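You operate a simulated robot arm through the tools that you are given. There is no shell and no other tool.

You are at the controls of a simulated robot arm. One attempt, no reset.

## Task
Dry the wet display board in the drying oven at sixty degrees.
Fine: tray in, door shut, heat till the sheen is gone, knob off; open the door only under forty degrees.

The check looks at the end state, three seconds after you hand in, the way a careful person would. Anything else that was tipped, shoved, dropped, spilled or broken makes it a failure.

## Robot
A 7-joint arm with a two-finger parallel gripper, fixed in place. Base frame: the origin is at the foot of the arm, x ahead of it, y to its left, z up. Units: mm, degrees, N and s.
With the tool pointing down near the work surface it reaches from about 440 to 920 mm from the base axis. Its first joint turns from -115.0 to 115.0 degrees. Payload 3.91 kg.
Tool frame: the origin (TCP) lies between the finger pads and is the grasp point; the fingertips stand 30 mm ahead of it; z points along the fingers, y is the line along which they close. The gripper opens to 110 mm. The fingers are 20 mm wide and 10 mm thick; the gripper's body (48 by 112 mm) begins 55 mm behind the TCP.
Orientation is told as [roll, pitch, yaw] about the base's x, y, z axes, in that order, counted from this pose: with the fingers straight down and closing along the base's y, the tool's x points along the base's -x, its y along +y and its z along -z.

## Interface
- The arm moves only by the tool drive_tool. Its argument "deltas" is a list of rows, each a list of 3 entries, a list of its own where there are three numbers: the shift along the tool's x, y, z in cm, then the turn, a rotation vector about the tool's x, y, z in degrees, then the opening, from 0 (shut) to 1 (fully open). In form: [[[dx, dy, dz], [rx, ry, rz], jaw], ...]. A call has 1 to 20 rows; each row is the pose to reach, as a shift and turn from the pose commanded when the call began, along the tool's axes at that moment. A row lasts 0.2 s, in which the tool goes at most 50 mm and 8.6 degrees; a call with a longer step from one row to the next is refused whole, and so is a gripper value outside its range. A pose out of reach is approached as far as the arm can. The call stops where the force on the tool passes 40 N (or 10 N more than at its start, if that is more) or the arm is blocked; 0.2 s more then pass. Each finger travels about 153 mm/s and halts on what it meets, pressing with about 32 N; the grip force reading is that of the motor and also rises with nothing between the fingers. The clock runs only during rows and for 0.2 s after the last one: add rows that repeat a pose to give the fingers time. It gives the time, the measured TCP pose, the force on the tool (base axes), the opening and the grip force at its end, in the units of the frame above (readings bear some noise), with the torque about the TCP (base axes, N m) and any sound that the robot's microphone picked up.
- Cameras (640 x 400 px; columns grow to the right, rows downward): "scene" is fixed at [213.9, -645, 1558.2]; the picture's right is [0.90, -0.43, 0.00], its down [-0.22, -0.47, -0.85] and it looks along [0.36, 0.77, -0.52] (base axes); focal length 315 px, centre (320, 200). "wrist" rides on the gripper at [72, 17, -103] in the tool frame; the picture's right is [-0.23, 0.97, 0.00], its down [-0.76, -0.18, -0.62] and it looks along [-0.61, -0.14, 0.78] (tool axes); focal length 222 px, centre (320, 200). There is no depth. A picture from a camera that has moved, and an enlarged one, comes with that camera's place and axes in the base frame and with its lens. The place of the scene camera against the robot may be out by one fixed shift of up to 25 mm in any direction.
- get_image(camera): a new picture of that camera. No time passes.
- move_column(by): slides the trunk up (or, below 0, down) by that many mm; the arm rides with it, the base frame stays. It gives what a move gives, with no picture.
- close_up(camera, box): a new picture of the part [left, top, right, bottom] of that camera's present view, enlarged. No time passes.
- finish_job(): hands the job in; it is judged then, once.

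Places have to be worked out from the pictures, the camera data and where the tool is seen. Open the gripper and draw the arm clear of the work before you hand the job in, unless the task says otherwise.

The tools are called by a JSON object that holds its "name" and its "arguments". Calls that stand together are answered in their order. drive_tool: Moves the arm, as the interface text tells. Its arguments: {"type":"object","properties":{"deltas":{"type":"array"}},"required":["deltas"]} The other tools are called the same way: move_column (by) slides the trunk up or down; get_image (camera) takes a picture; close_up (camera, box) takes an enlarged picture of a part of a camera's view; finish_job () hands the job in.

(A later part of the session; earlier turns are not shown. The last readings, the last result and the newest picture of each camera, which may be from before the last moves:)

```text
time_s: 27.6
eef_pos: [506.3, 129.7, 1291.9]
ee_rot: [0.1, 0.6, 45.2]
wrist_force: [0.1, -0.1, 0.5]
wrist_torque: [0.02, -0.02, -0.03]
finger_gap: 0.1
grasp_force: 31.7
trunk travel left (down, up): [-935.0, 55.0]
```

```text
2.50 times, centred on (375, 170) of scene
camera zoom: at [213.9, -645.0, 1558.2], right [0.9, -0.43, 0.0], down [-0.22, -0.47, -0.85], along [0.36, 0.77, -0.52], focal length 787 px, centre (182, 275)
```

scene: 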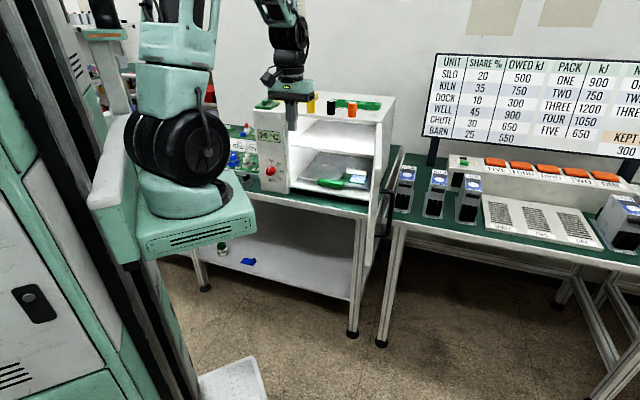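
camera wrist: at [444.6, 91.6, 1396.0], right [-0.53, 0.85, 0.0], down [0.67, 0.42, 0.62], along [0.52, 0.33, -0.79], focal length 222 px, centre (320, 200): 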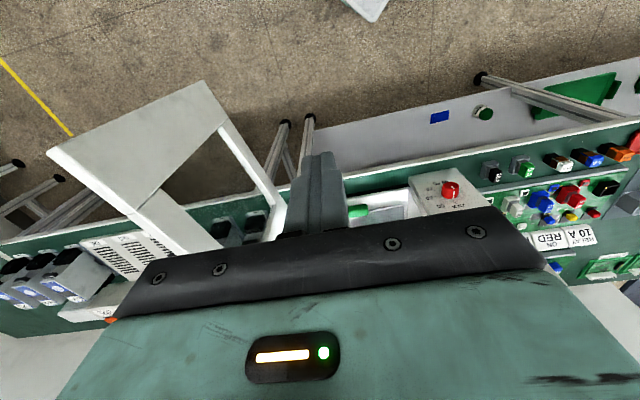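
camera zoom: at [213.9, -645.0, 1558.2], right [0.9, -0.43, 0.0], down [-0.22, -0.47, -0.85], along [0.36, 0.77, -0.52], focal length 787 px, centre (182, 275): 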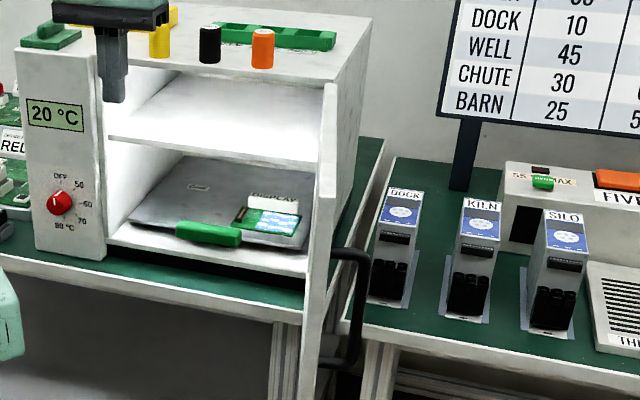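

Door measurement: free edge at (663,−76), z 853–1203, door line direction to the hinge (0.518,0.855), hinge ≈(840,216), i.e. open ≈104°. I pass over the door top (fingertips at 1262, top at 1203) to its outer side at about (736,−72).

{"name": "drive_tool", "arguments": {"deltas": [[[-0.3, -4, 0], [0, -0.5, 0], 0], [[-0.6, -8.5, 0], [0, -0.5, 0], 0], [[-0.9, -13, 0], [0, -0.5, 0], 0], [[-1.2, -17.5, 0], [0, -0.5, 0], 0], [[-1.5, -22, 0], [0, -0.5, 0], 0], [[-1.8, -26.5, 0], [0, -0.5, 0], 0], [[-2, -30.5, 0], [0, -0.5, 0], 0]]}}

{"name": "get_image", "arguments": {"camera": "wrist"}}

{"name": "get_image", "arguments": {"camera": "scene"}}

```text
time_s: 29.1
eef_pos: [735.3, -72.4, 1289.8]
ee_rot: [0.1, 0.2, 45.1]
wrist_force: [-0.5, 0.5, 0.6]
wrist_torque: [-0.04, 0.0, -0.02]
finger_gap: 0.0
grasp_force: 31.9
trunk travel left (down, up): [-935.0, 55.0]
```

```text
taken
camera wrist: at [672.9, -110.0, 1392.9], right [-0.53, 0.85, 0.0], down [0.67, 0.41, 0.62], along [0.53, 0.33, -0.78], focal length 222 px, centre (320, 200)
```

wrist: 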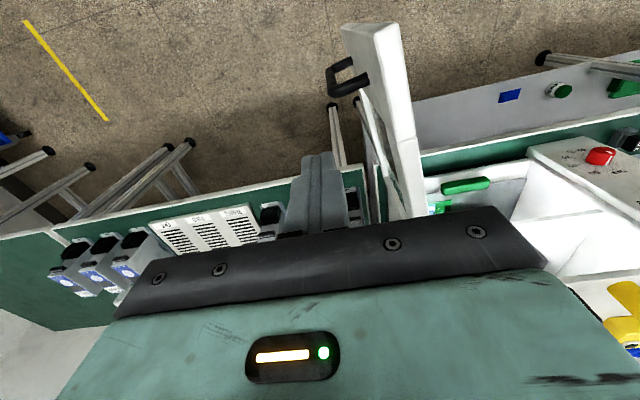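

```text
taken
```

scene: 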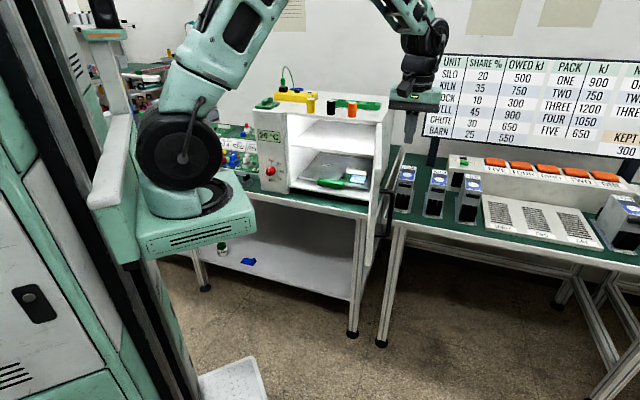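

Now on the door's outer side. I enlarge to see the handle and the door's thickness.

{"name": "close_up", "arguments": {"camera": "wrist", "box": [260, 0, 480, 230]}}

{"name": "close_up", "arguments": {"camera": "scene", "box": [340, 70, 460, 270]}}

```text
1.74 times, centred on (370, 115) of wrist
camera zoom: at [672.9, -110.0, 1392.9], right [-0.53, 0.85, 0.0], down [0.67, 0.41, 0.62], along [0.53, 0.33, -0.78], focal length 386 px, centre (233, 348)
```

zoom: 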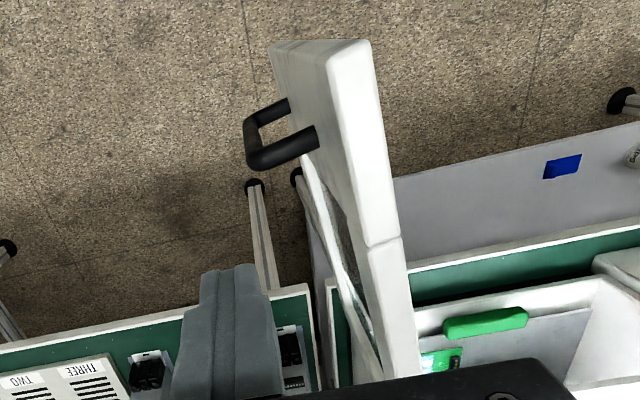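

```text
2.00 times, centred on (400, 170) of scene
camera zoom: at [213.9, -645.0, 1558.2], right [0.9, -0.43, 0.0], down [-0.22, -0.47, -0.85], along [0.36, 0.77, -0.52], focal length 630 px, centre (160, 260)
```

zoom: 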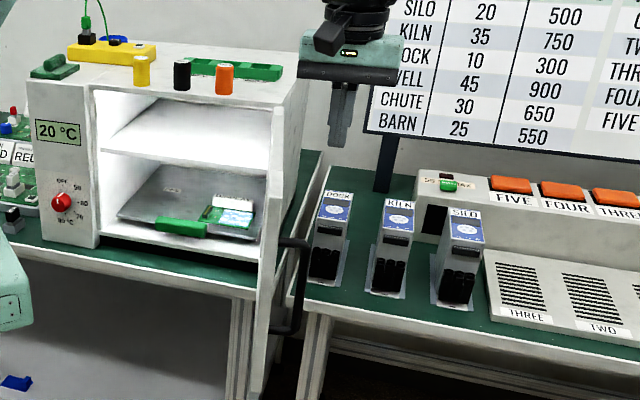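

The handle bar is at about (717,−63), z 980–1127, standing ~36 mm off the outer face; the door is ~16–20 mm thick. I descend to fingertip z≈1150 (above the handle, below the door's top edge), then I'll sweep the door shut along its arc.

{"name": "drive_tool", "arguments": {"deltas": [[[0, 0, 3], [0, 0, 0], 0], [[0, 0, 6], [0, 0, 0], 0], [[0, 0, 9], [0, 0, 0], 0], [[0, 0, 11], [0, 0, 0], 0]]}}

{"name": "close_up", "arguments": {"camera": "wrist", "box": [200, 0, 480, 230]}}

{"name": "close_up", "arguments": {"camera": "scene", "box": [340, 70, 460, 270]}}

```text
time_s: 30.1
eef_pos: [735.6, -72.8, 1181.1]
ee_rot: [0.1, 0.0, 45.0]
wrist_force: [-0.9, 0.8, -0.3]
wrist_torque: [0.0, -0.01, 0.01]
finger_gap: 0.0
grasp_force: 32.3
trunk travel left (down, up): [-935.0, 55.0]
```

```text
1.74 times, centred on (340, 115) of wrist
camera zoom: at [673.7, -111.6, 1284.4], right [-0.53, 0.85, 0.0], down [0.66, 0.41, 0.62], along [0.53, 0.33, -0.78], focal length 386 px, centre (285, 348)
```

zoom: 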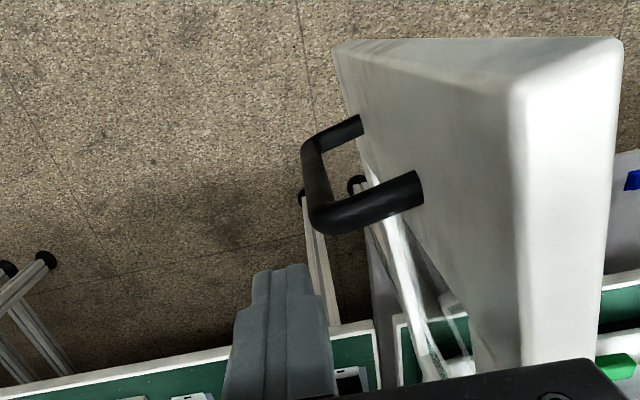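

```text
2.00 times, centred on (400, 170) of scene
camera zoom: at [213.9, -645.0, 1558.2], right [0.9, -0.43, 0.0], down [-0.22, -0.47, -0.85], along [0.36, 0.77, -0.52], focal length 630 px, centre (160, 260)
```

zoom: 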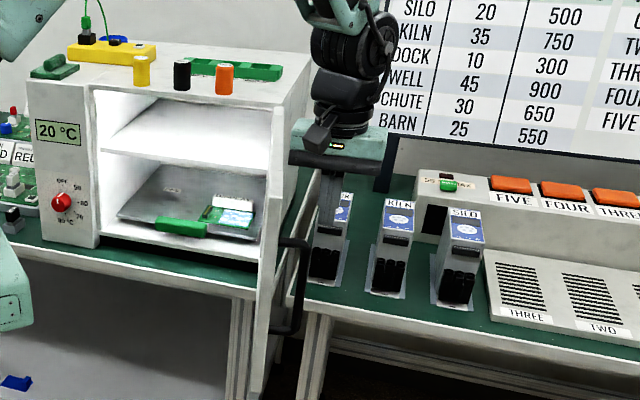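

The post is 50 mm off the door's outer face, above the handle. I sweep along the arc about the hinge (839,215) from door angle 239° down to about 176°, slowing at the end.

{"name": "drive_tool", "arguments": {"deltas": [[[0.21, 1.485, 0], [0, 0, 0], 0], [[0.424, 3.11, 0], [0, 0, 0], 0], [[0.643, 4.646, 0], [0, 0, 0], 0], [[1.174, 6.633, 0], [0, 0, 0], 0], [[1.534, 8.662, 0], [0, 0, 0], 0], [[1.782, 10.706, 0], [0, 0, 0], 0], [[1.867, 12.77, 0], [0, 0, 0], 0], [[1.803, 14.828, 0], [0, 0, 0], 0], [[1.612, 16.886, 0], [0, 0, 0], 0], [[1.273, 18.922, 0], [0, 0, 0], 0], [[0.792, 20.916, 0], [0, 0, 0], 0], [[0.177, 22.875, 0], [0, 0, 0], 0], [[-0.573, 24.798, 0], [0, 0, 0], 0], [[-1.471, 26.658, 0], [0, 0, 0], 0], [[-2.475, 28.454, 0], [0, 0, 0], 0], [[-3.613, 30.172, 0], [0, 0, 0], 0], [[-4.872, 31.812, 0], [0, 0, 0], 0], [[-6.244, 33.354, 0], [0, 0, 0], 0], [[-6.965, 34.075, 0], [0, 0, 0], 0], [[-7.336, 34.44, 0], [0, 0, 0], 0]]}}

{"name": "get_image", "arguments": {"camera": "wrist"}}

{"name": "get_image", "arguments": {"camera": "scene"}}

```text
time_s: 34.4
eef_pos: [543.1, 222.9, 1182.4]
ee_rot: [0.1, 0.0, 45.1]
wrist_force: [0.3, 0.5, 0.3]
wrist_torque: [-0.03, 0.03, -0.02]
finger_gap: 0.0
grasp_force: 32.0
trunk travel left (down, up): [-935.0, 55.0]
```

```text
taken
camera wrist: at [482.0, 184.7, 1285.4], right [-0.53, 0.85, 0.0], down [0.66, 0.41, 0.62], along [0.53, 0.33, -0.78], focal length 222 px, centre (320, 200)
```

wrist: 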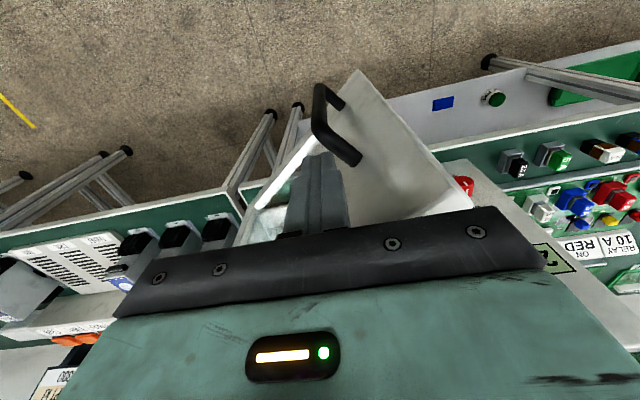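

```text
taken
```

scene: 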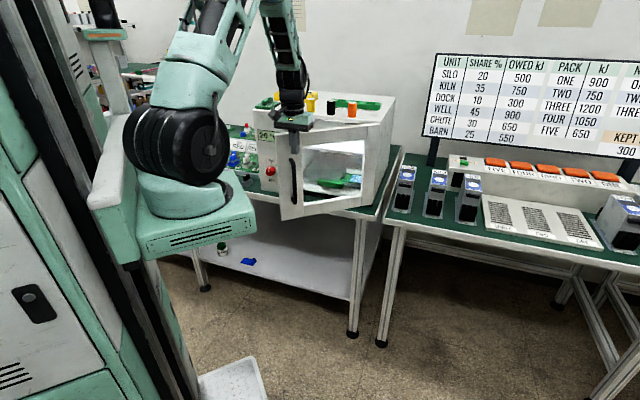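

The door follows nicely and is now a bit more than halfway shut. I continue the arc more slowly to a door angle of about 143° (8° from shut).

{"name": "drive_tool", "arguments": {"deltas": [[[-0.92, 0.778, 0], [0, 0, 0], 0], [[-1.973, 1.619, 0], [0, 0, 0], 0], [[-2.8, 2.231, 0], [0, 0, 0], 0], [[-3.635, 2.843, 0], [0, 0, 0], 0], [[-4.505, 3.4, 0], [0, 0, 0], 0], [[-5.374, 3.96, 0], [0, 0, 0], 0], [[-6.276, 4.452, 0], [0, 0, 0], 0], [[-7.177, 4.943, 0], [0, 0, 0], 0], [[-8.114, 5.371, 0], [0, 0, 0], 0], [[-9.051, 5.798, 0], [0, 0, 0], 0], [[-10.016, 6.155, 0], [0, 0, 0], 0], [[-10.981, 6.512, 0], [0, 0, 0], 0], [[-11.971, 6.809, 0], [0, 0, 0], 0], [[-12.961, 7.106, 0], [0, 0, 0], 0], [[-13.965, 7.326, 0], [0, 0, 0], 0], [[-14.969, 7.545, 0], [0, 0, 0], 0]]}}

{"name": "get_image", "arguments": {"camera": "wrist"}}

{"name": "close_up", "arguments": {"camera": "scene", "box": [240, 70, 420, 240]}}

```text
time_s: 37.8
eef_pos: [595.6, 382.9, 1181.5]
ee_rot: [0.1, 0.1, 45.0]
wrist_force: [0.2, 0.5, -0.2]
wrist_torque: [0.0, 0.03, 0.01]
finger_gap: 0.3
grasp_force: 32.3
trunk travel left (down, up): [-935.0, 55.0]
```

```text
taken
camera wrist: at [533.9, 344.5, 1285.5], right [-0.53, 0.85, 0.0], down [0.66, 0.41, 0.62], along [0.53, 0.33, -0.78], focal length 222 px, centre (320, 200)
```

wrist: 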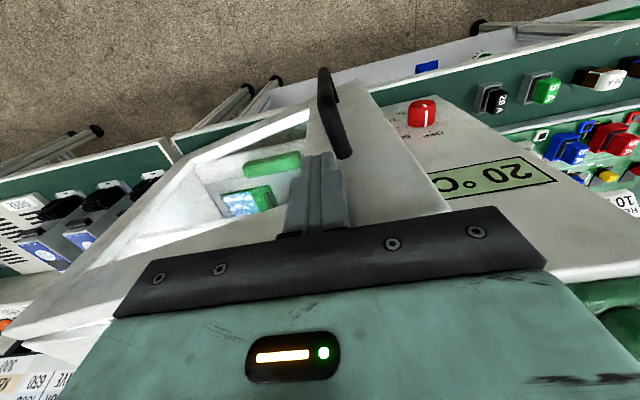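

```text
2.35 times, centred on (330, 155) of scene
camera zoom: at [213.9, -645.0, 1558.2], right [0.9, -0.43, 0.0], down [-0.22, -0.47, -0.85], along [0.36, 0.77, -0.52], focal length 741 px, centre (296, 306)
```

zoom: 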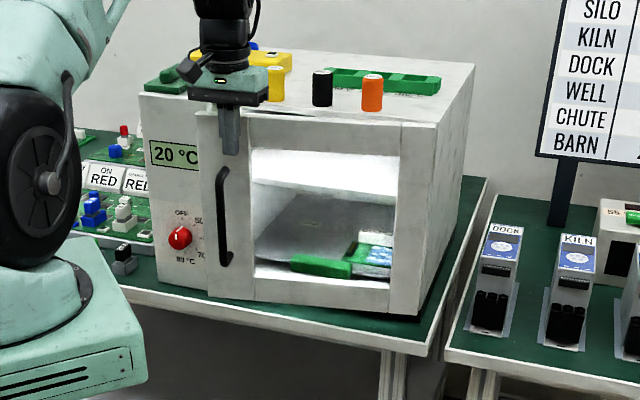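

Door nearly closed; I can see the board through its window. To keep the wrist clear of the containers on top, I tilt the tool 20° forward while easing back, then push the door gently on.

{"name": "drive_tool", "arguments": {"deltas": [[[1.0, 0, 0], [0, -7, 0], 0], [[1.2, 0, 0], [0, -14, 0], 0], [[1.2, 0, 0], [0, -20, 0], 0], [[0.6, 0, 0], [0, -20, 0], 0], [[0, 0, 0], [0, -20, 0], 0], [[-0.6, 0, 0], [0, -20, 0], 0], [[-1.2, 0, 0], [0, -20, 0], 0], [[-1.7, 0, 0], [0, -20, 0], 0], [[-2.2, 0, 0], [0, -20, 0], 0], [[-2.6, 0, 0], [0, -20, 0], 0], [[-2.9, 0, 0], [0, -20, 0], 0]]}}

{"name": "get_image", "arguments": {"camera": "wrist"}}

{"name": "close_up", "arguments": {"camera": "scene", "box": [240, 70, 420, 240]}}

```text
time_s: 40.1
eef_pos: [617.1, 403.9, 1181.8]
ee_rot: [0.1, -20.0, 45.0]
wrist_force: [-0.1, 0.2, 0.8]
wrist_torque: [0.0, -0.02, -0.03]
finger_gap: 0.0
grasp_force: 32.0
trunk travel left (down, up): [-935.0, 55.0]
```

```text
taken
camera wrist: at [532.7, 343.1, 1254.1], right [-0.54, 0.84, 0.08], down [0.48, 0.23, 0.85], along [0.69, 0.49, -0.53], focal length 222 px, centre (320, 200)
```

wrist: 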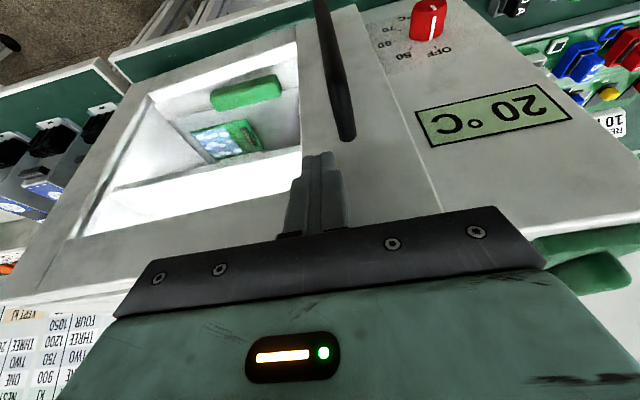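

```text
2.35 times, centred on (330, 155) of scene
camera zoom: at [213.9, -645.0, 1558.2], right [0.9, -0.43, 0.0], down [-0.22, -0.47, -0.85], along [0.36, 0.77, -0.52], focal length 741 px, centre (296, 306)
```

zoom: 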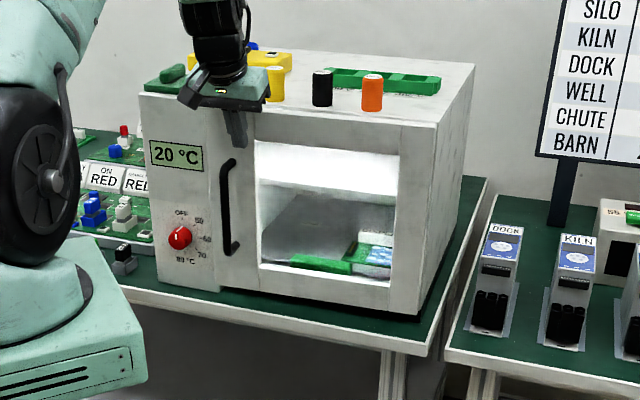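

The door looks practically flush. I push on in 3 mm steps until I feel resistance to be sure it is fully shut.

{"name": "drive_tool", "arguments": {"deltas": [[[-0.282, 0, 0.103], [0, 0, 0], 0], [[-0.564, 0, 0.205], [0, 0, 0], 0], [[-0.846, 0, 0.308], [0, 0, 0], 0]]}}

```text
time_s: 41.0
eef_pos: [623.2, 409.9, 1183.0]
ee_rot: [0.1, -20.0, 45.0]
wrist_force: [0.0, -0.2, -0.6]
wrist_torque: [0.01, -0.02, -0.02]
finger_gap: 0.0
grasp_force: 31.9
trunk travel left (down, up): [-935.0, 55.0]
```

No resistance yet (fingertip at q≈750). I look closely at the door edge and the contact.

{"name": "close_up", "arguments": {"camera": "wrist", "box": [260, 0, 460, 240]}}

{"name": "close_up", "arguments": {"camera": "scene", "box": [280, 90, 340, 200]}}

```text
1.67 times, centred on (360, 120) of wrist
camera zoom: at [539.2, 349.3, 1254.8], right [-0.54, 0.84, 0.08], down [0.48, 0.23, 0.85], along [0.69, 0.49, -0.53], focal length 370 px, centre (253, 333)
```

zoom: 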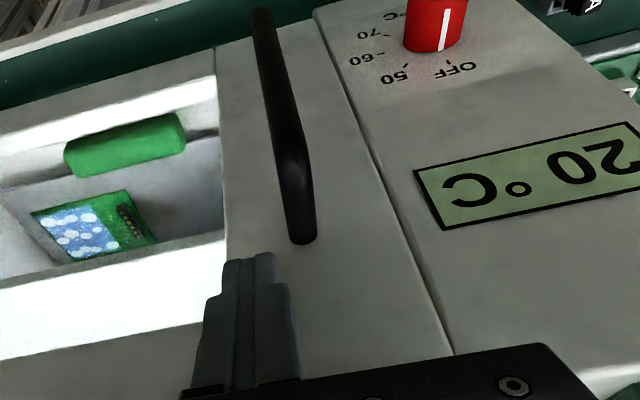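

```text
3.64 times, centred on (310, 145) of scene
camera zoom: at [213.9, -645.0, 1558.2], right [0.9, -0.43, 0.0], down [-0.22, -0.47, -0.85], along [0.36, 0.77, -0.52], focal length 1145 px, centre (356, 400)
```

zoom: 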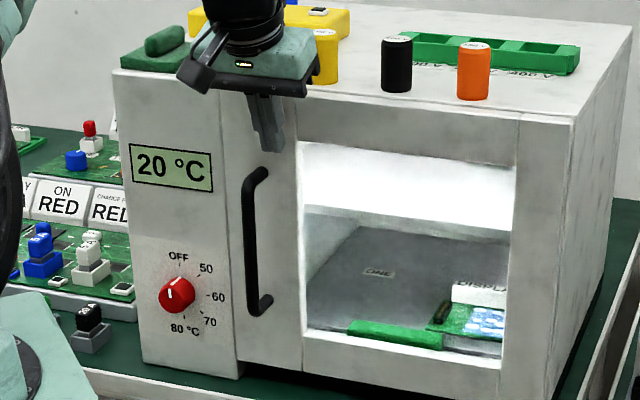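

The door looks flush but I feel no stop yet; I continue in small steps up to 12 mm more, watching the force.

{"name": "drive_tool", "arguments": {"deltas": [[[-0.282, 0, 0.103], [0, 0, 0], 0], [[-0.47, 0, 0.171], [0, 0, 0], 0], [[-0.658, 0, 0.239], [0, 0, 0], 0]]}}

{"name": "close_up", "arguments": {"camera": "wrist", "box": [260, 0, 460, 240]}}

```text
time_s: 41.8
eef_pos: [627.2, 416.0, 1182.9]
ee_rot: [0.1, -20.0, 44.9]
wrist_force: [-0.1, 0.6, 0.2]
wrist_torque: [-0.02, -0.01, 0.0]
finger_gap: 0.0
grasp_force: 31.9
trunk travel left (down, up): [-935.0, 55.0]
```

```text
1.67 times, centred on (360, 120) of wrist
camera zoom: at [544.0, 354.3, 1254.9], right [-0.54, 0.84, 0.08], down [0.48, 0.23, 0.85], along [0.69, 0.49, -0.53], focal length 370 px, centre (253, 333)
```

zoom: 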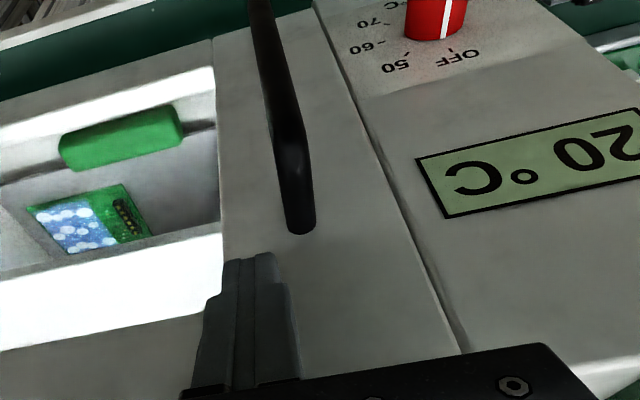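

Still free; I press on in 2–3 mm steps.

{"name": "drive_tool", "arguments": {"deltas": [[[-0.188, 0, 0.068], [0, 0, 0], 0], [[-0.376, 0, 0.137], [0, 0, 0], 0], [[-0.564, 0, 0.205], [0, 0, 0], 0], [[-0.752, 0, 0.274], [0, 0, 0], 0]]}}

{"name": "close_up", "arguments": {"camera": "wrist", "box": [260, 0, 460, 240]}}

{"name": "close_up", "arguments": {"camera": "scene", "box": [280, 90, 340, 200]}}

```text
time_s: 42.8
eef_pos: [630.7, 418.4, 1181.7]
ee_rot: [0.0, -19.6, 45.0]
wrist_force: [-25.6, -25.7, 9.4]
wrist_torque: [-0.42, 0.61, -0.01]
finger_gap: 0.0
grasp_force: 32.0
trunk travel left (down, up): [-935.0, 55.0]
```

```text
1.67 times, centred on (360, 120) of wrist
camera zoom: at [546.8, 356.8, 1255.0], right [-0.54, 0.84, 0.08], down [0.49, 0.23, 0.84], along [0.69, 0.49, -0.53], focal length 370 px, centre (253, 333)
```

zoom: 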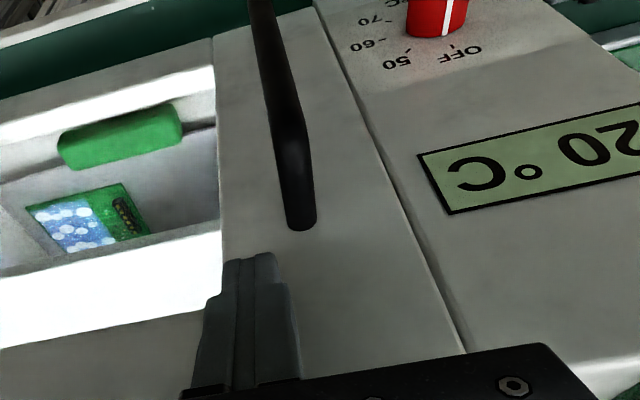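

```text
3.64 times, centred on (310, 145) of scene
camera zoom: at [213.9, -645.0, 1558.2], right [0.9, -0.43, 0.0], down [-0.22, -0.47, -0.85], along [0.36, 0.77, -0.52], focal length 1145 px, centre (356, 400)
```

zoom: 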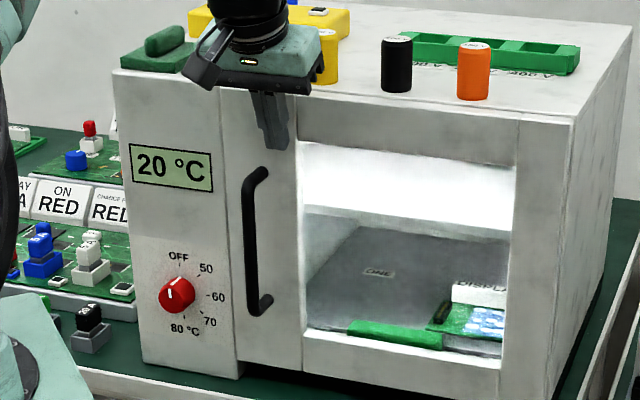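

Contact at q≈761 with a firm stop: the door is shut, flush with the panel (plane q≈761). I back away 13 cm from the door.

{"name": "drive_tool", "arguments": {"deltas": [[[0.5, 0, -0.18], [0, 0, 0], 0], [[1.5, 0, -0.55], [0, 0, 0], 0], [[4, 0, -1.46], [0, 0, 0], 0], [[7, 0, -2.55], [0, 0, 0], 0], [[10, 0, -3.64], [0, 0, 0], 0], [[12.2, 0, -4.45], [0, 0, 0], 0.3]]}}

{"name": "move_column", "arguments": {"by": -200}}

{"name": "get_image", "arguments": {"camera": "wrist"}}

{"name": "get_image", "arguments": {"camera": "scene"}}

```text
time_s: 44.1
eef_pos: [542.3, 328.7, 1182.2]
ee_rot: [0.1, -20.0, 44.9]
wrist_force: [-0.2, -0.2, -0.1]
wrist_torque: [0.02, 0.01, -0.03]
finger_gap: 32.9
grasp_force: 0.1
trunk travel left (down, up): [-935.0, 55.0]
```

```text
time_s: 46.3
eef_pos: [541.7, 329.1, 981.6]
ee_rot: [0.1, -19.9, 45.0]
wrist_force: [0.0, 0.0, 0.2]
wrist_torque: [0.01, 0.02, 0.01]
finger_gap: 32.9
grasp_force: 0.0
trunk travel left (down, up): [-735.0, 255.0]
```

```text
taken
camera wrist: at [458.3, 268.4, 1054.6], right [-0.54, 0.84, 0.08], down [0.48, 0.23, 0.85], along [0.69, 0.49, -0.53], focal length 222 px, centre (320, 200)
```

wrist: 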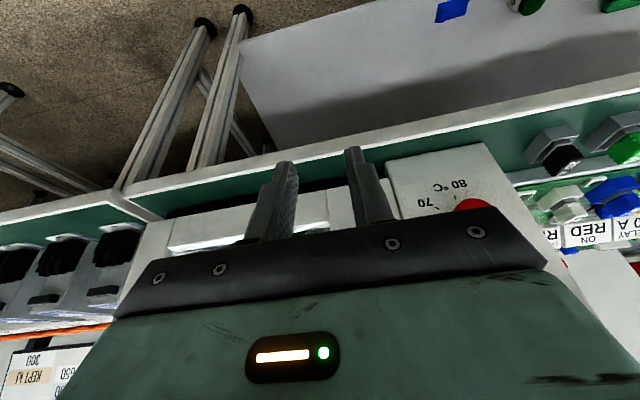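

```text
taken
```

scene: 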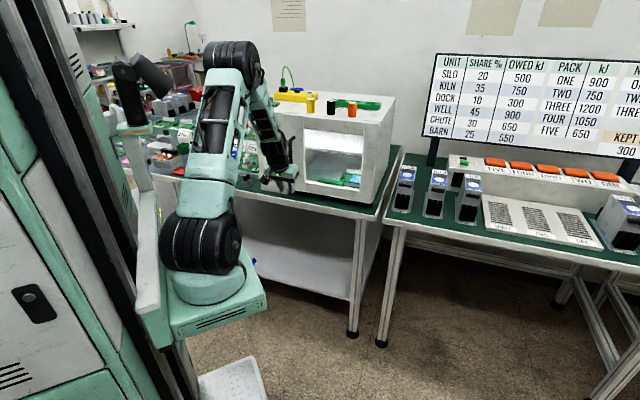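

Door stays shut. I now move left in front of the knob (p≈24) while tilting the tool to 60°, then look again to refine the knob's position.

{"name": "drive_tool", "arguments": {"deltas": [[[0, 2.5, 0], [0, -7, 0], 0.4], [[-0.5, 5, 0.5], [0, -14, 0], 0.5], [[-1, 7.5, 1], [0, -21, 0], 0.6], [[-1.6, 10, 1.5], [0, -28, 0], 0.6], [[-2.2, 12, 2], [0, -35, 0], 0.6], [[-2.73, 12.6, 2.44], [0, -40, 0], 0.6]]}}

{"name": "get_image", "arguments": {"camera": "wrist"}}

{"name": "get_image", "arguments": {"camera": "scene"}}

```text
time_s: 47.4
eef_pos: [584.9, 356.4, 993.0]
ee_rot: [2.9, -48.6, 31.8]
wrist_force: [0.2, -0.1, -0.9]
wrist_torque: [0.03, -0.06, -0.03]
finger_gap: 66.3
grasp_force: 0.1
trunk travel left (down, up): [-735.0, 255.0]
stopped in row 5: the arm was blocked; the commanded pose is now the measured one
```

```text
taken
camera wrist: at [472.7, 301.1, 1007.3], right [-0.42, 0.89, 0.2], down [0.15, -0.15, 0.98], along [0.9, 0.44, -0.07], focal length 222 px, centre (320, 200)
```

wrist: 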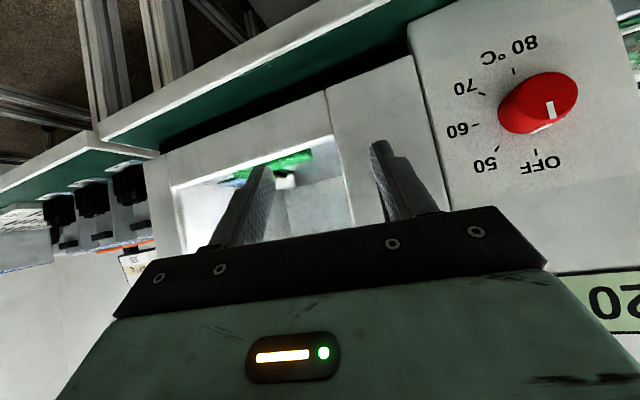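

```text
taken
```

scene: 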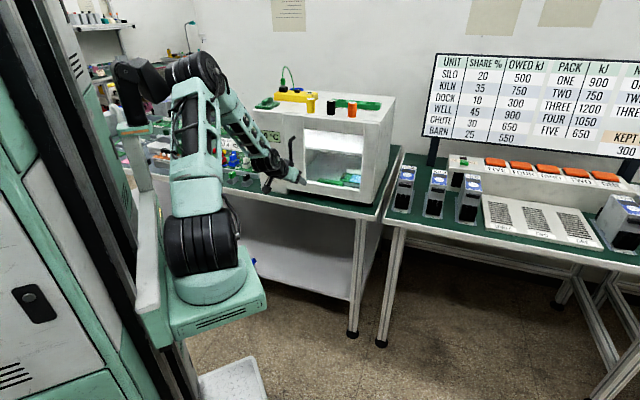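

The arm got blocked (no force at the tool – its folded elbow evidently met the mast behind), so this trunk height folds the arm too much. I retrace away, untilting, then raise the trunk so the arm hangs down with the elbow forward.

{"name": "drive_tool", "arguments": {"deltas": [[[0.8, -1.3, -1.15], [0, 7, 0], 0.6], [[1.6, -2.6, -2.3], [0, 14, 0], 0.6], [[2.4, -4, -3.5], [0, 21, 0], 0.6], [[3.1, -5.26, -4.6], [0, 28, 0], 0.6]]}}

{"name": "get_image", "arguments": {"camera": "scene"}}

```text
time_s: 48.4
eef_pos: [564.7, 283.3, 993.4]
ee_rot: [1.6, -20.2, 33.9]
wrist_force: [0.1, 0.1, -0.3]
wrist_torque: [0.0, 0.01, 0.0]
finger_gap: 65.8
grasp_force: 0.1
trunk travel left (down, up): [-735.0, 255.0]
```

```text
taken
```

scene: 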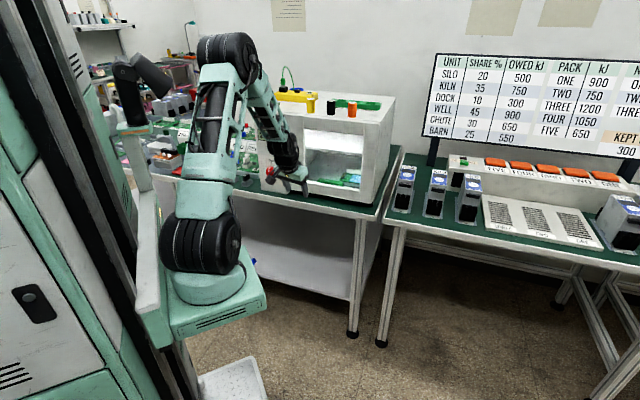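

The elbow is away from the mast again. I raise the trunk by 250 mm, so the arm can reach down to the knob with its elbow up and forward.

{"name": "move_column", "arguments": {"by": 250}}

{"name": "drive_tool", "arguments": {"deltas": [[[0, 0, 0], [0, 7, 0], 0.6], [[0, 0, 0], [0, 14, 0], 0.6], [[0, 0, 0], [0, 20.2, 0], 0.6]]}}

{"name": "get_image", "arguments": {"camera": "scene"}}

```text
time_s: 50.9
eef_pos: [565.2, 282.9, 1244.2]
ee_rot: [1.6, -20.4, 33.8]
wrist_force: [0.2, 0.1, -0.2]
wrist_torque: [-0.02, -0.04, 0.02]
finger_gap: 65.8
grasp_force: 0.0
trunk travel left (down, up): [-985.0, 5.0]
```

```text
time_s: 51.7
eef_pos: [566.2, 282.1, 1244.1]
ee_rot: [1.4, 0.0, 34.4]
wrist_force: [-0.3, 1.3, 0.1]
wrist_torque: [-0.01, 0.0, -0.02]
finger_gap: 66.0
grasp_force: 0.1
trunk travel left (down, up): [-985.0, 5.0]
```

```text
taken
```

scene: 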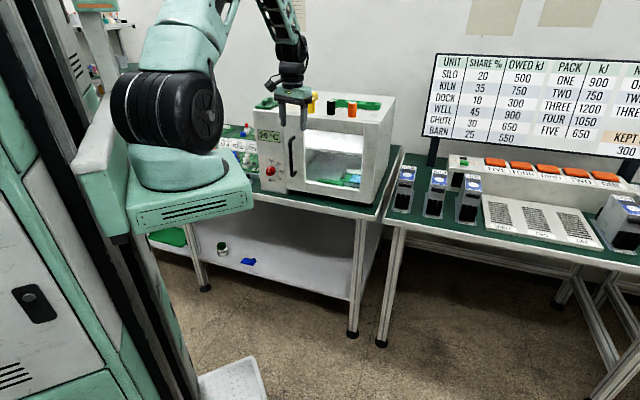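

I straighten the yaw to 45° and move over to the front of the knob (p≈24, q≈610), descending to z≈1150.

{"name": "drive_tool", "arguments": {"deltas": [[[0.45, 3.5, 0], [0.3, 0, -2.1], 0.6], [[0.9, 7, 2], [0.6, 0, -4.2], 0.6], [[1.35, 10.5, 4], [0.9, 0, -6.3], 0.6], [[1.8, 14, 6], [1.2, 0, -8.4], 0.6], [[2.25, 17.6, 9.4], [1.4, 0, -10.6], 0.6]]}}

{"name": "get_image", "arguments": {"camera": "scene"}}

{"name": "get_image", "arguments": {"camera": "wrist"}}

```text
time_s: 52.9
eef_pos: [445.6, 417.7, 1154.5]
ee_rot: [0.1, -0.3, 44.9]
wrist_force: [-0.4, -0.3, 0.0]
wrist_torque: [0.01, 0.0, 0.0]
finger_gap: 65.9
grasp_force: 0.0
trunk travel left (down, up): [-985.0, 5.0]
```

```text
taken
```

scene: 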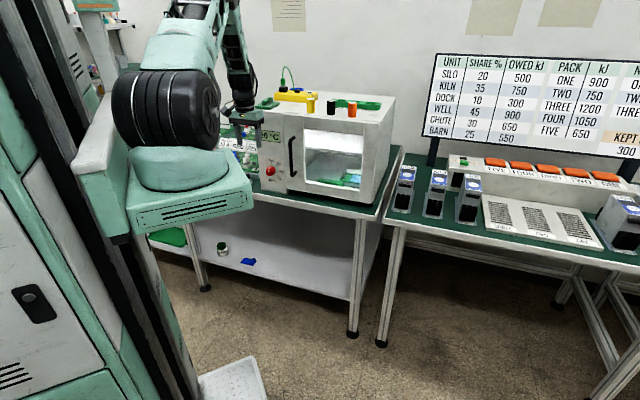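

```text
taken
camera wrist: at [382.9, 378.0, 1257.5], right [-0.53, 0.85, 0.0], down [0.66, 0.41, 0.63], along [0.53, 0.33, -0.78], focal length 222 px, centre (320, 200)
```

wrist: 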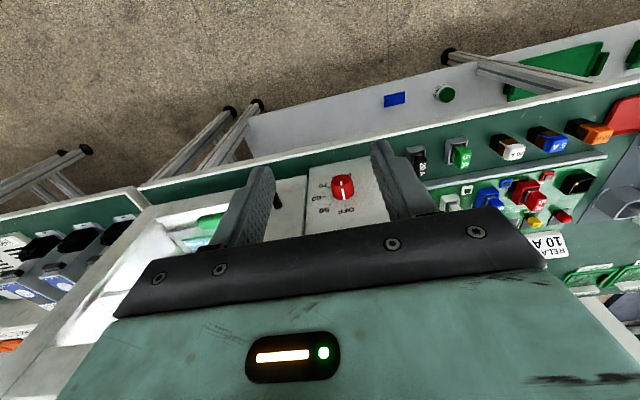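

Position is good: p≈20, q≈610, z≈1154. I descend to z≈990 while tilting the tool to 56°.

{"name": "drive_tool", "arguments": {"deltas": [[[-0.125, 0, 2.05], [0, -7, 0], 0.6], [[-0.25, 0, 4.1], [0, -14, 0], 0.6], [[-0.375, 0, 6.15], [0, -21, 0], 0.6], [[-0.5, 0, 8.2], [0, -28, 0], 0.6], [[-0.625, 0, 10.25], [0, -35, 0], 0.6], [[-0.75, 0, 12.3], [0, -42, 0], 0.6], [[-0.875, 0, 14.35], [0, -49, 0], 0.6], [[-1.0, 0, 16.4], [0, -56, 0], 0.6]]}}

{"name": "get_image", "arguments": {"camera": "scene"}}

{"name": "get_image", "arguments": {"camera": "wrist"}}

```text
time_s: 54.7
eef_pos: [459.8, 421.1, 996.2]
ee_rot: [0.5, -56.5, 43.5]
wrist_force: [0.6, -3.9, -0.5]
wrist_torque: [0.16, 0.02, 0.2]
finger_gap: 65.9
grasp_force: 0.1
trunk travel left (down, up): [-985.0, 5.0]
```

```text
taken
```

scene: 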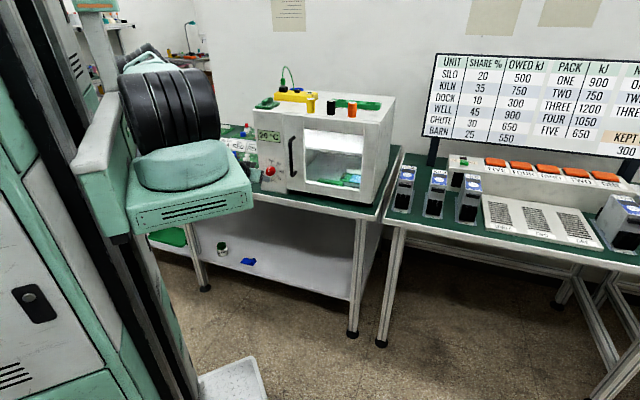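

```text
taken
camera wrist: at [358.3, 347.4, 993.1], right [-0.59, 0.79, 0.19], down [0.06, -0.2, 0.98], along [0.81, 0.58, 0.07], focal length 222 px, centre (320, 200)
```

wrist: 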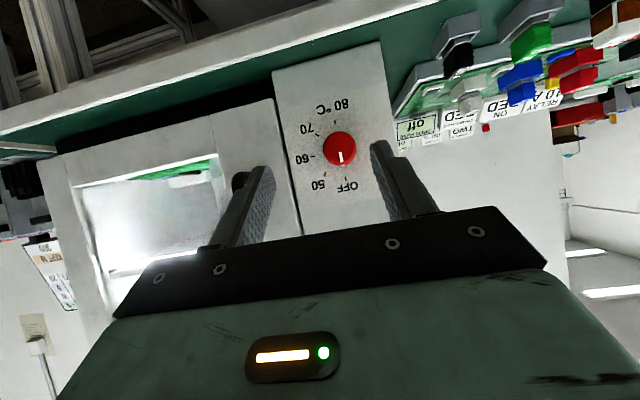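

The knob is centred between the fingers in the view. A small deviation and force show up, so I hold still briefly to see whether they persist.

{"name": "drive_tool", "arguments": {"deltas": [[[0, 0, 0], [0, 0, 0], 0.6], [[0, 0, 0], [0, 0, 0], 0.6]]}}

{"name": "close_up", "arguments": {"camera": "scene", "box": [60, 0, 320, 220]}}

{"name": "close_up", "arguments": {"camera": "wrist", "box": [220, 20, 460, 240]}}

```text
time_s: 55.3
eef_pos: [459.6, 421.4, 995.1]
ee_rot: [0.4, -56.3, 43.8]
wrist_force: [0.3, -2.9, -0.3]
wrist_torque: [0.18, 0.0, 0.2]
finger_gap: 65.9
grasp_force: 0.1
trunk travel left (down, up): [-985.0, 5.0]
```

```text
1.82 times, centred on (190, 110) of scene
camera zoom: at [213.9, -645.0, 1558.2], right [0.9, -0.43, 0.0], down [-0.22, -0.47, -0.85], along [0.36, 0.77, -0.52], focal length 573 px, centre (556, 364)
```

zoom: 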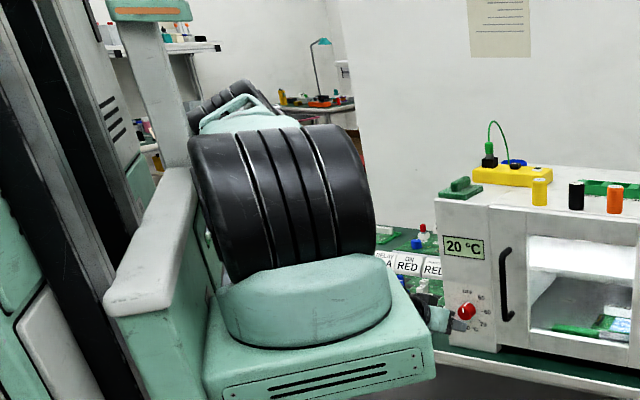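

```text
1.82 times, centred on (340, 130) of wrist
camera zoom: at [358.5, 346.6, 992.3], right [-0.59, 0.79, 0.19], down [0.06, -0.2, 0.98], along [0.81, 0.58, 0.07], focal length 404 px, centre (284, 327)
```

zoom: 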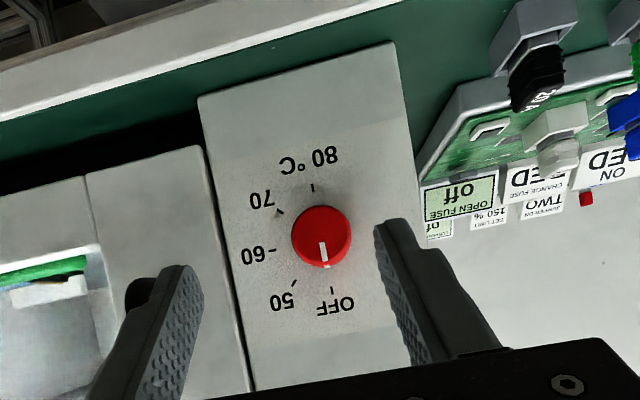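

There is a small steady contact (~3 N): the elbow has swivelled left toward the mast. I retrace this move exactly (up and untilting), and will then come in with the wrist kept farther out.

{"name": "drive_tool", "arguments": {"deltas": [[[-1.63, 0, -1.25], [0, 7, 0], 0.6], [[-3.26, 0, -2.5], [0, 14, 0], 0.6], [[-4.89, 0, -3.75], [0, 21, 0], 0.6], [[-6.52, 0, -5], [0, 28, 0], 0.6], [[-8.15, 0, -6.25], [0, 35, 0], 0.6], [[-9.78, 0, -7.5], [0, 42, 0], 0.6], [[-11.41, 0, -8.75], [0, 49, 0], 0.6], [[-13.04, 0, -10], [0, 56, 0], 0.6]]}}

{"name": "close_up", "arguments": {"camera": "scene", "box": [60, 0, 320, 220]}}

```text
time_s: 57.1
eef_pos: [444.9, 419.0, 1154.6]
ee_rot: [0.1, -0.1, 45.0]
wrist_force: [-0.2, 1.0, 0.0]
wrist_torque: [-0.02, 0.01, 0.0]
finger_gap: 65.9
grasp_force: 0.1
trunk travel left (down, up): [-985.0, 5.0]
```

```text
1.82 times, centred on (190, 110) of scene
camera zoom: at [213.9, -645.0, 1558.2], right [0.9, -0.43, 0.0], down [-0.22, -0.47, -0.85], along [0.36, 0.77, -0.52], focal length 573 px, centre (556, 364)
```

zoom: 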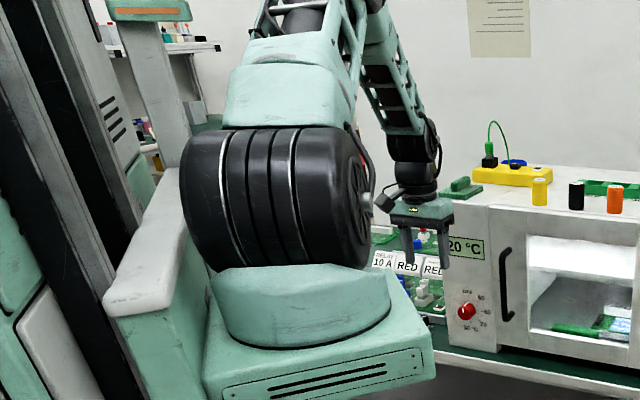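

Clean again. Now I approach with the wrist kept farther out: forward to q≈660, then tilt progressively to 60° while going forward to q≈700 and down to z≈1000.

{"name": "drive_tool", "arguments": {"deltas": [[[-2.5, 0, 0], [0, 0, 0], 0.6], [[-4.9, 0, 0], [0, 0, 0], 0.6], [[-5.4, 0, 1.6], [0, -7.5, 0], 0.6], [[-5.9, 0, 3.2], [0, -15, 0], 0.6], [[-6.4, 0, 4.8], [0, -22.5, 0], 0.6], [[-6.9, 0, 6.46], [0, -30, 0], 0.6], [[-7.4, 0, 8.7], [0, -37.5, 0], 0.6], [[-7.9, 0, 11], [0, -45, 0], 0.6], [[-8.4, 0, 13.2], [0, -52.5, 0], 0.6], [[-8.9, 0, 15.46], [0, -60, 0], 0.6]]}}

{"name": "close_up", "arguments": {"camera": "scene", "box": [60, 0, 320, 220]}}

{"name": "get_image", "arguments": {"camera": "wrist"}}

```text
time_s: 59.3
eef_pos: [511.4, 481.4, 1000.5]
ee_rot: [0.2, -60.3, 44.9]
wrist_force: [-0.4, 0.2, -0.7]
wrist_torque: [0.0, -0.01, 0.0]
finger_gap: 66.0
grasp_force: 0.0
trunk travel left (down, up): [-985.0, 5.0]
```

```text
1.82 times, centred on (190, 110) of scene
camera zoom: at [213.9, -645.0, 1558.2], right [0.9, -0.43, 0.0], down [-0.22, -0.47, -0.85], along [0.36, 0.77, -0.52], focal length 573 px, centre (556, 364)
```

zoom: 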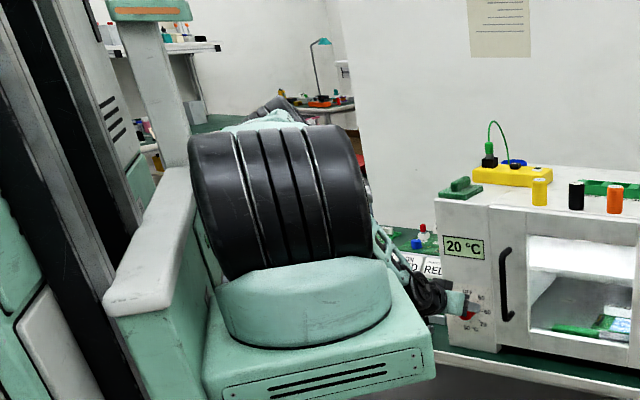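

```text
taken
camera wrist: at [411.0, 405.5, 989.1], right [-0.61, 0.77, 0.2], down [0.01, -0.24, 0.97], along [0.79, 0.59, 0.14], focal length 222 px, centre (320, 200)
```

wrist: 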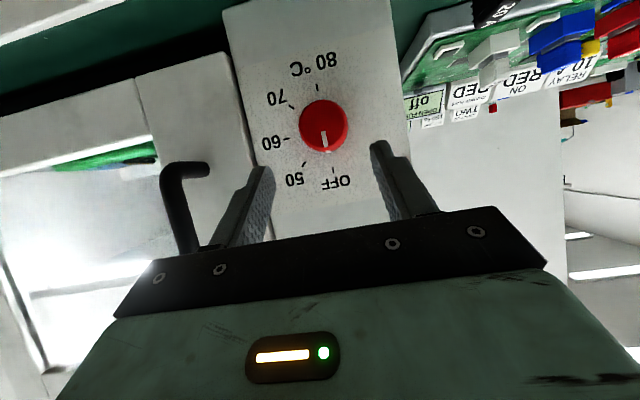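

Clean and accurate this time. I zoom in on the knob to refine its centre and protrusion.

{"name": "close_up", "arguments": {"camera": "wrist", "box": [240, 30, 420, 240]}}

{"name": "close_up", "arguments": {"camera": "scene", "box": [240, 100, 310, 180]}}

```text
1.90 times, centred on (330, 135) of wrist
camera zoom: at [411.0, 405.5, 989.1], right [-0.61, 0.77, 0.2], down [0.01, -0.24, 0.97], along [0.79, 0.59, 0.14], focal length 423 px, centre (301, 324)
```

zoom: 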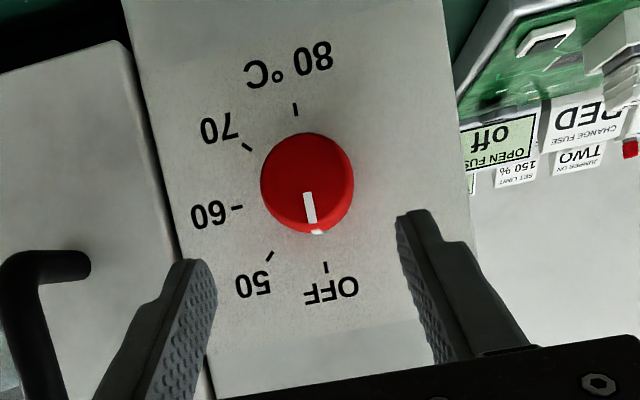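

```text
5.00 times, centred on (275, 140) of scene
camera zoom: at [213.9, -645.0, 1558.2], right [0.9, -0.43, 0.0], down [-0.22, -0.47, -0.85], along [0.36, 0.77, -0.52], focal length 1575 px, centre (545, 500)
```

zoom: 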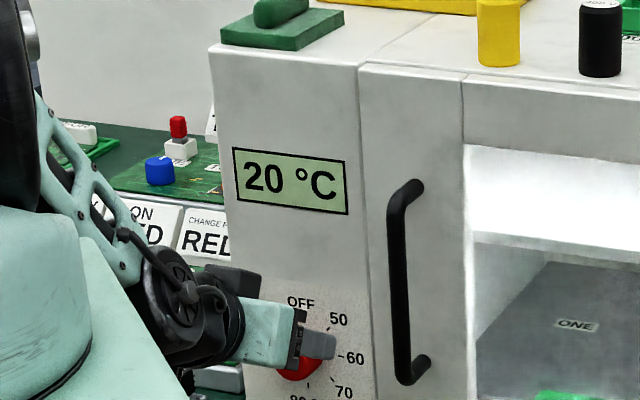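

Knob axis refined: p≈16, z≈960, face at q≈742, diameter ~34 mm, panel at q≈761. I bring the tool to horizontal (90° tilt) on the knob axis with fingertips at q≈725, in front of the knob face.

{"name": "drive_tool", "arguments": {"deltas": [[[0.78, 0.1, 0.28], [0, -6, 0], 0.6], [[1.55, 0.2, 0.56], [0, -12, 0], 0.6], [[2.32, 0.3, 0.84], [0, -18, 0], 0.6], [[3.1, 0.4, 1.12], [0, -24, 0], 0.6], [[3.87, 0.52, 1.4], [0, -29.7, 0], 0.6], [[3.87, 0.52, 1.4], [0, -29.7, 0], 0.6]]}}

{"name": "get_image", "arguments": {"camera": "wrist"}}

{"name": "get_image", "arguments": {"camera": "scene"}}

```text
time_s: 60.7
eef_pos: [501.7, 479.8, 960.0]
ee_rot: [109.5, -89.9, -64.6]
wrist_force: [0.2, -0.3, 0.3]
wrist_torque: [0.01, 0.02, 0.0]
finger_gap: 66.2
grasp_force: 0.1
trunk travel left (down, up): [-985.0, 5.0]
```

```text
taken
camera wrist: at [416.4, 418.9, 888.4], right [-0.69, 0.69, 0.23], down [-0.32, -0.57, 0.76], along [0.65, 0.45, 0.61], focal length 222 px, centre (320, 200)
```

wrist: 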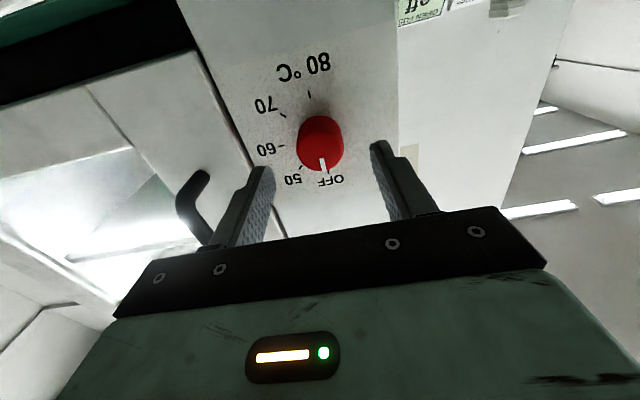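

```text
taken
```

scene: 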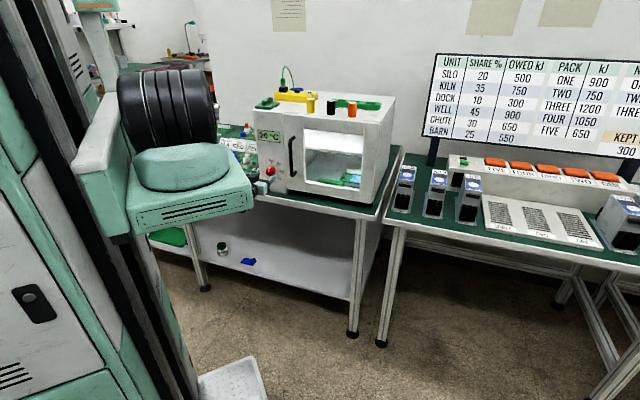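

The tool is horizontal on the knob axis. I zoom to check the alignment before moving in.

{"name": "close_up", "arguments": {"camera": "wrist", "box": [220, 60, 420, 240]}}

{"name": "close_up", "arguments": {"camera": "scene", "box": [230, 120, 310, 210]}}

```text
2.22 times, centred on (320, 150) of wrist
camera zoom: at [416.4, 418.9, 888.4], right [-0.69, 0.69, 0.23], down [-0.32, -0.57, 0.76], along [0.65, 0.45, 0.61], focal length 494 px, centre (320, 311)
```

zoom: 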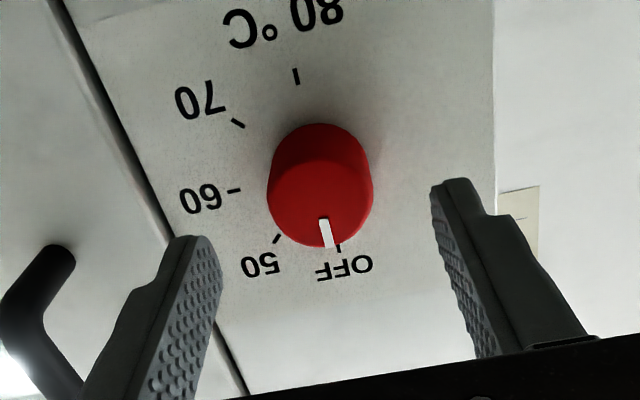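

```text
4.44 times, centred on (270, 165) of scene
camera zoom: at [213.9, -645.0, 1558.2], right [0.9, -0.43, 0.0], down [-0.22, -0.47, -0.85], along [0.36, 0.77, -0.52], focal length 1400 px, centre (542, 356)
```

zoom: 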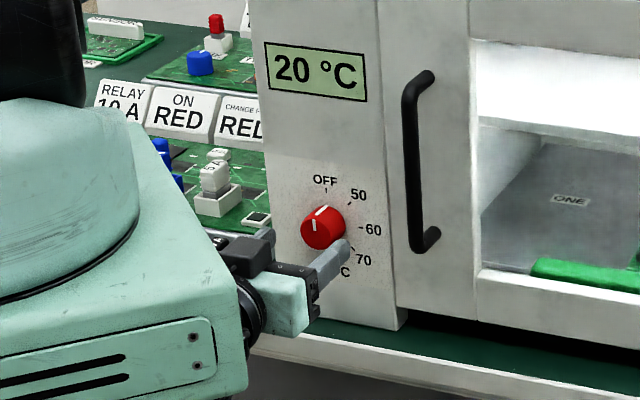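

The alignment is good (knob face at q≈742, 18 mm ahead of the fingertips, ~35 mm wide). Before gripping I test in free space whether the wrist can turn +90° about its axis.

{"name": "drive_tool", "arguments": {"deltas": [[[0, 0, 0], [0, 0, 8.2], 0.6], [[0, 0, 0], [0, 0, 16.4], 0.6], [[0, 0, 0], [0, 0, 24.6], 0.6], [[0, 0, 0], [0, 0, 32.8], 0.6], [[0, 0, 0], [0, 0, 41], 0.6], [[0, 0, 0], [0, 0, 49.2], 0.6], [[0, 0, 0], [0, 0, 57.4], 0.6], [[0, 0, 0], [0, 0, 65.6], 0.6], [[0, 0, 0], [0, 0, 73.8], 0.6], [[0, 0, 0], [0, 0, 82], 0.6], [[0, 0, 0], [0, 0, 90], 0.6]]}}

{"name": "get_image", "arguments": {"camera": "wrist"}}

{"name": "close_up", "arguments": {"camera": "scene", "box": [230, 120, 310, 210]}}

```text
time_s: 63.1
eef_pos: [500.1, 480.2, 960.2]
ee_rot: [89.8, 0.2, -45.0]
wrist_force: [-0.7, -0.3, -0.6]
wrist_torque: [0.0, -0.01, 0.01]
finger_gap: 66.0
grasp_force: 0.1
trunk travel left (down, up): [-985.0, 5.0]
```

```text
taken
camera wrist: at [377.6, 458.8, 977.6], right [0.16, -0.16, 0.97], down [0.1, -0.98, -0.18], along [0.98, 0.12, -0.14], focal length 222 px, centre (320, 200)
```

wrist: 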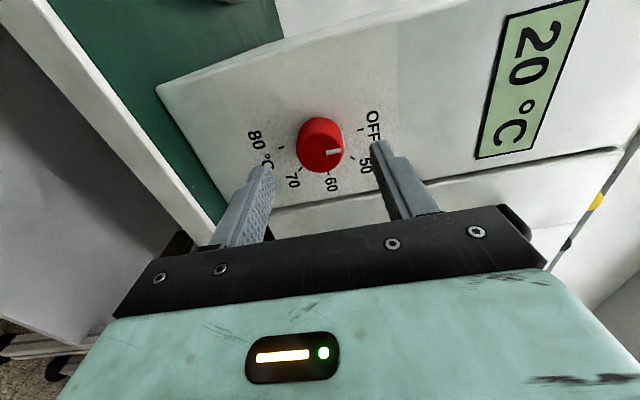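

```text
4.44 times, centred on (270, 165) of scene
camera zoom: at [213.9, -645.0, 1558.2], right [0.9, -0.43, 0.0], down [-0.22, -0.47, -0.85], along [0.36, 0.77, -0.52], focal length 1400 px, centre (542, 356)
```

zoom: 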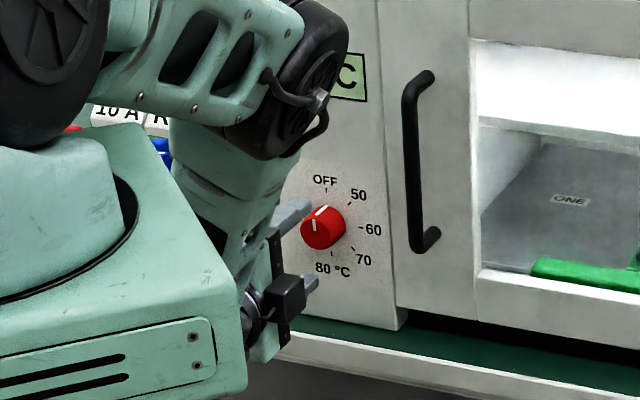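

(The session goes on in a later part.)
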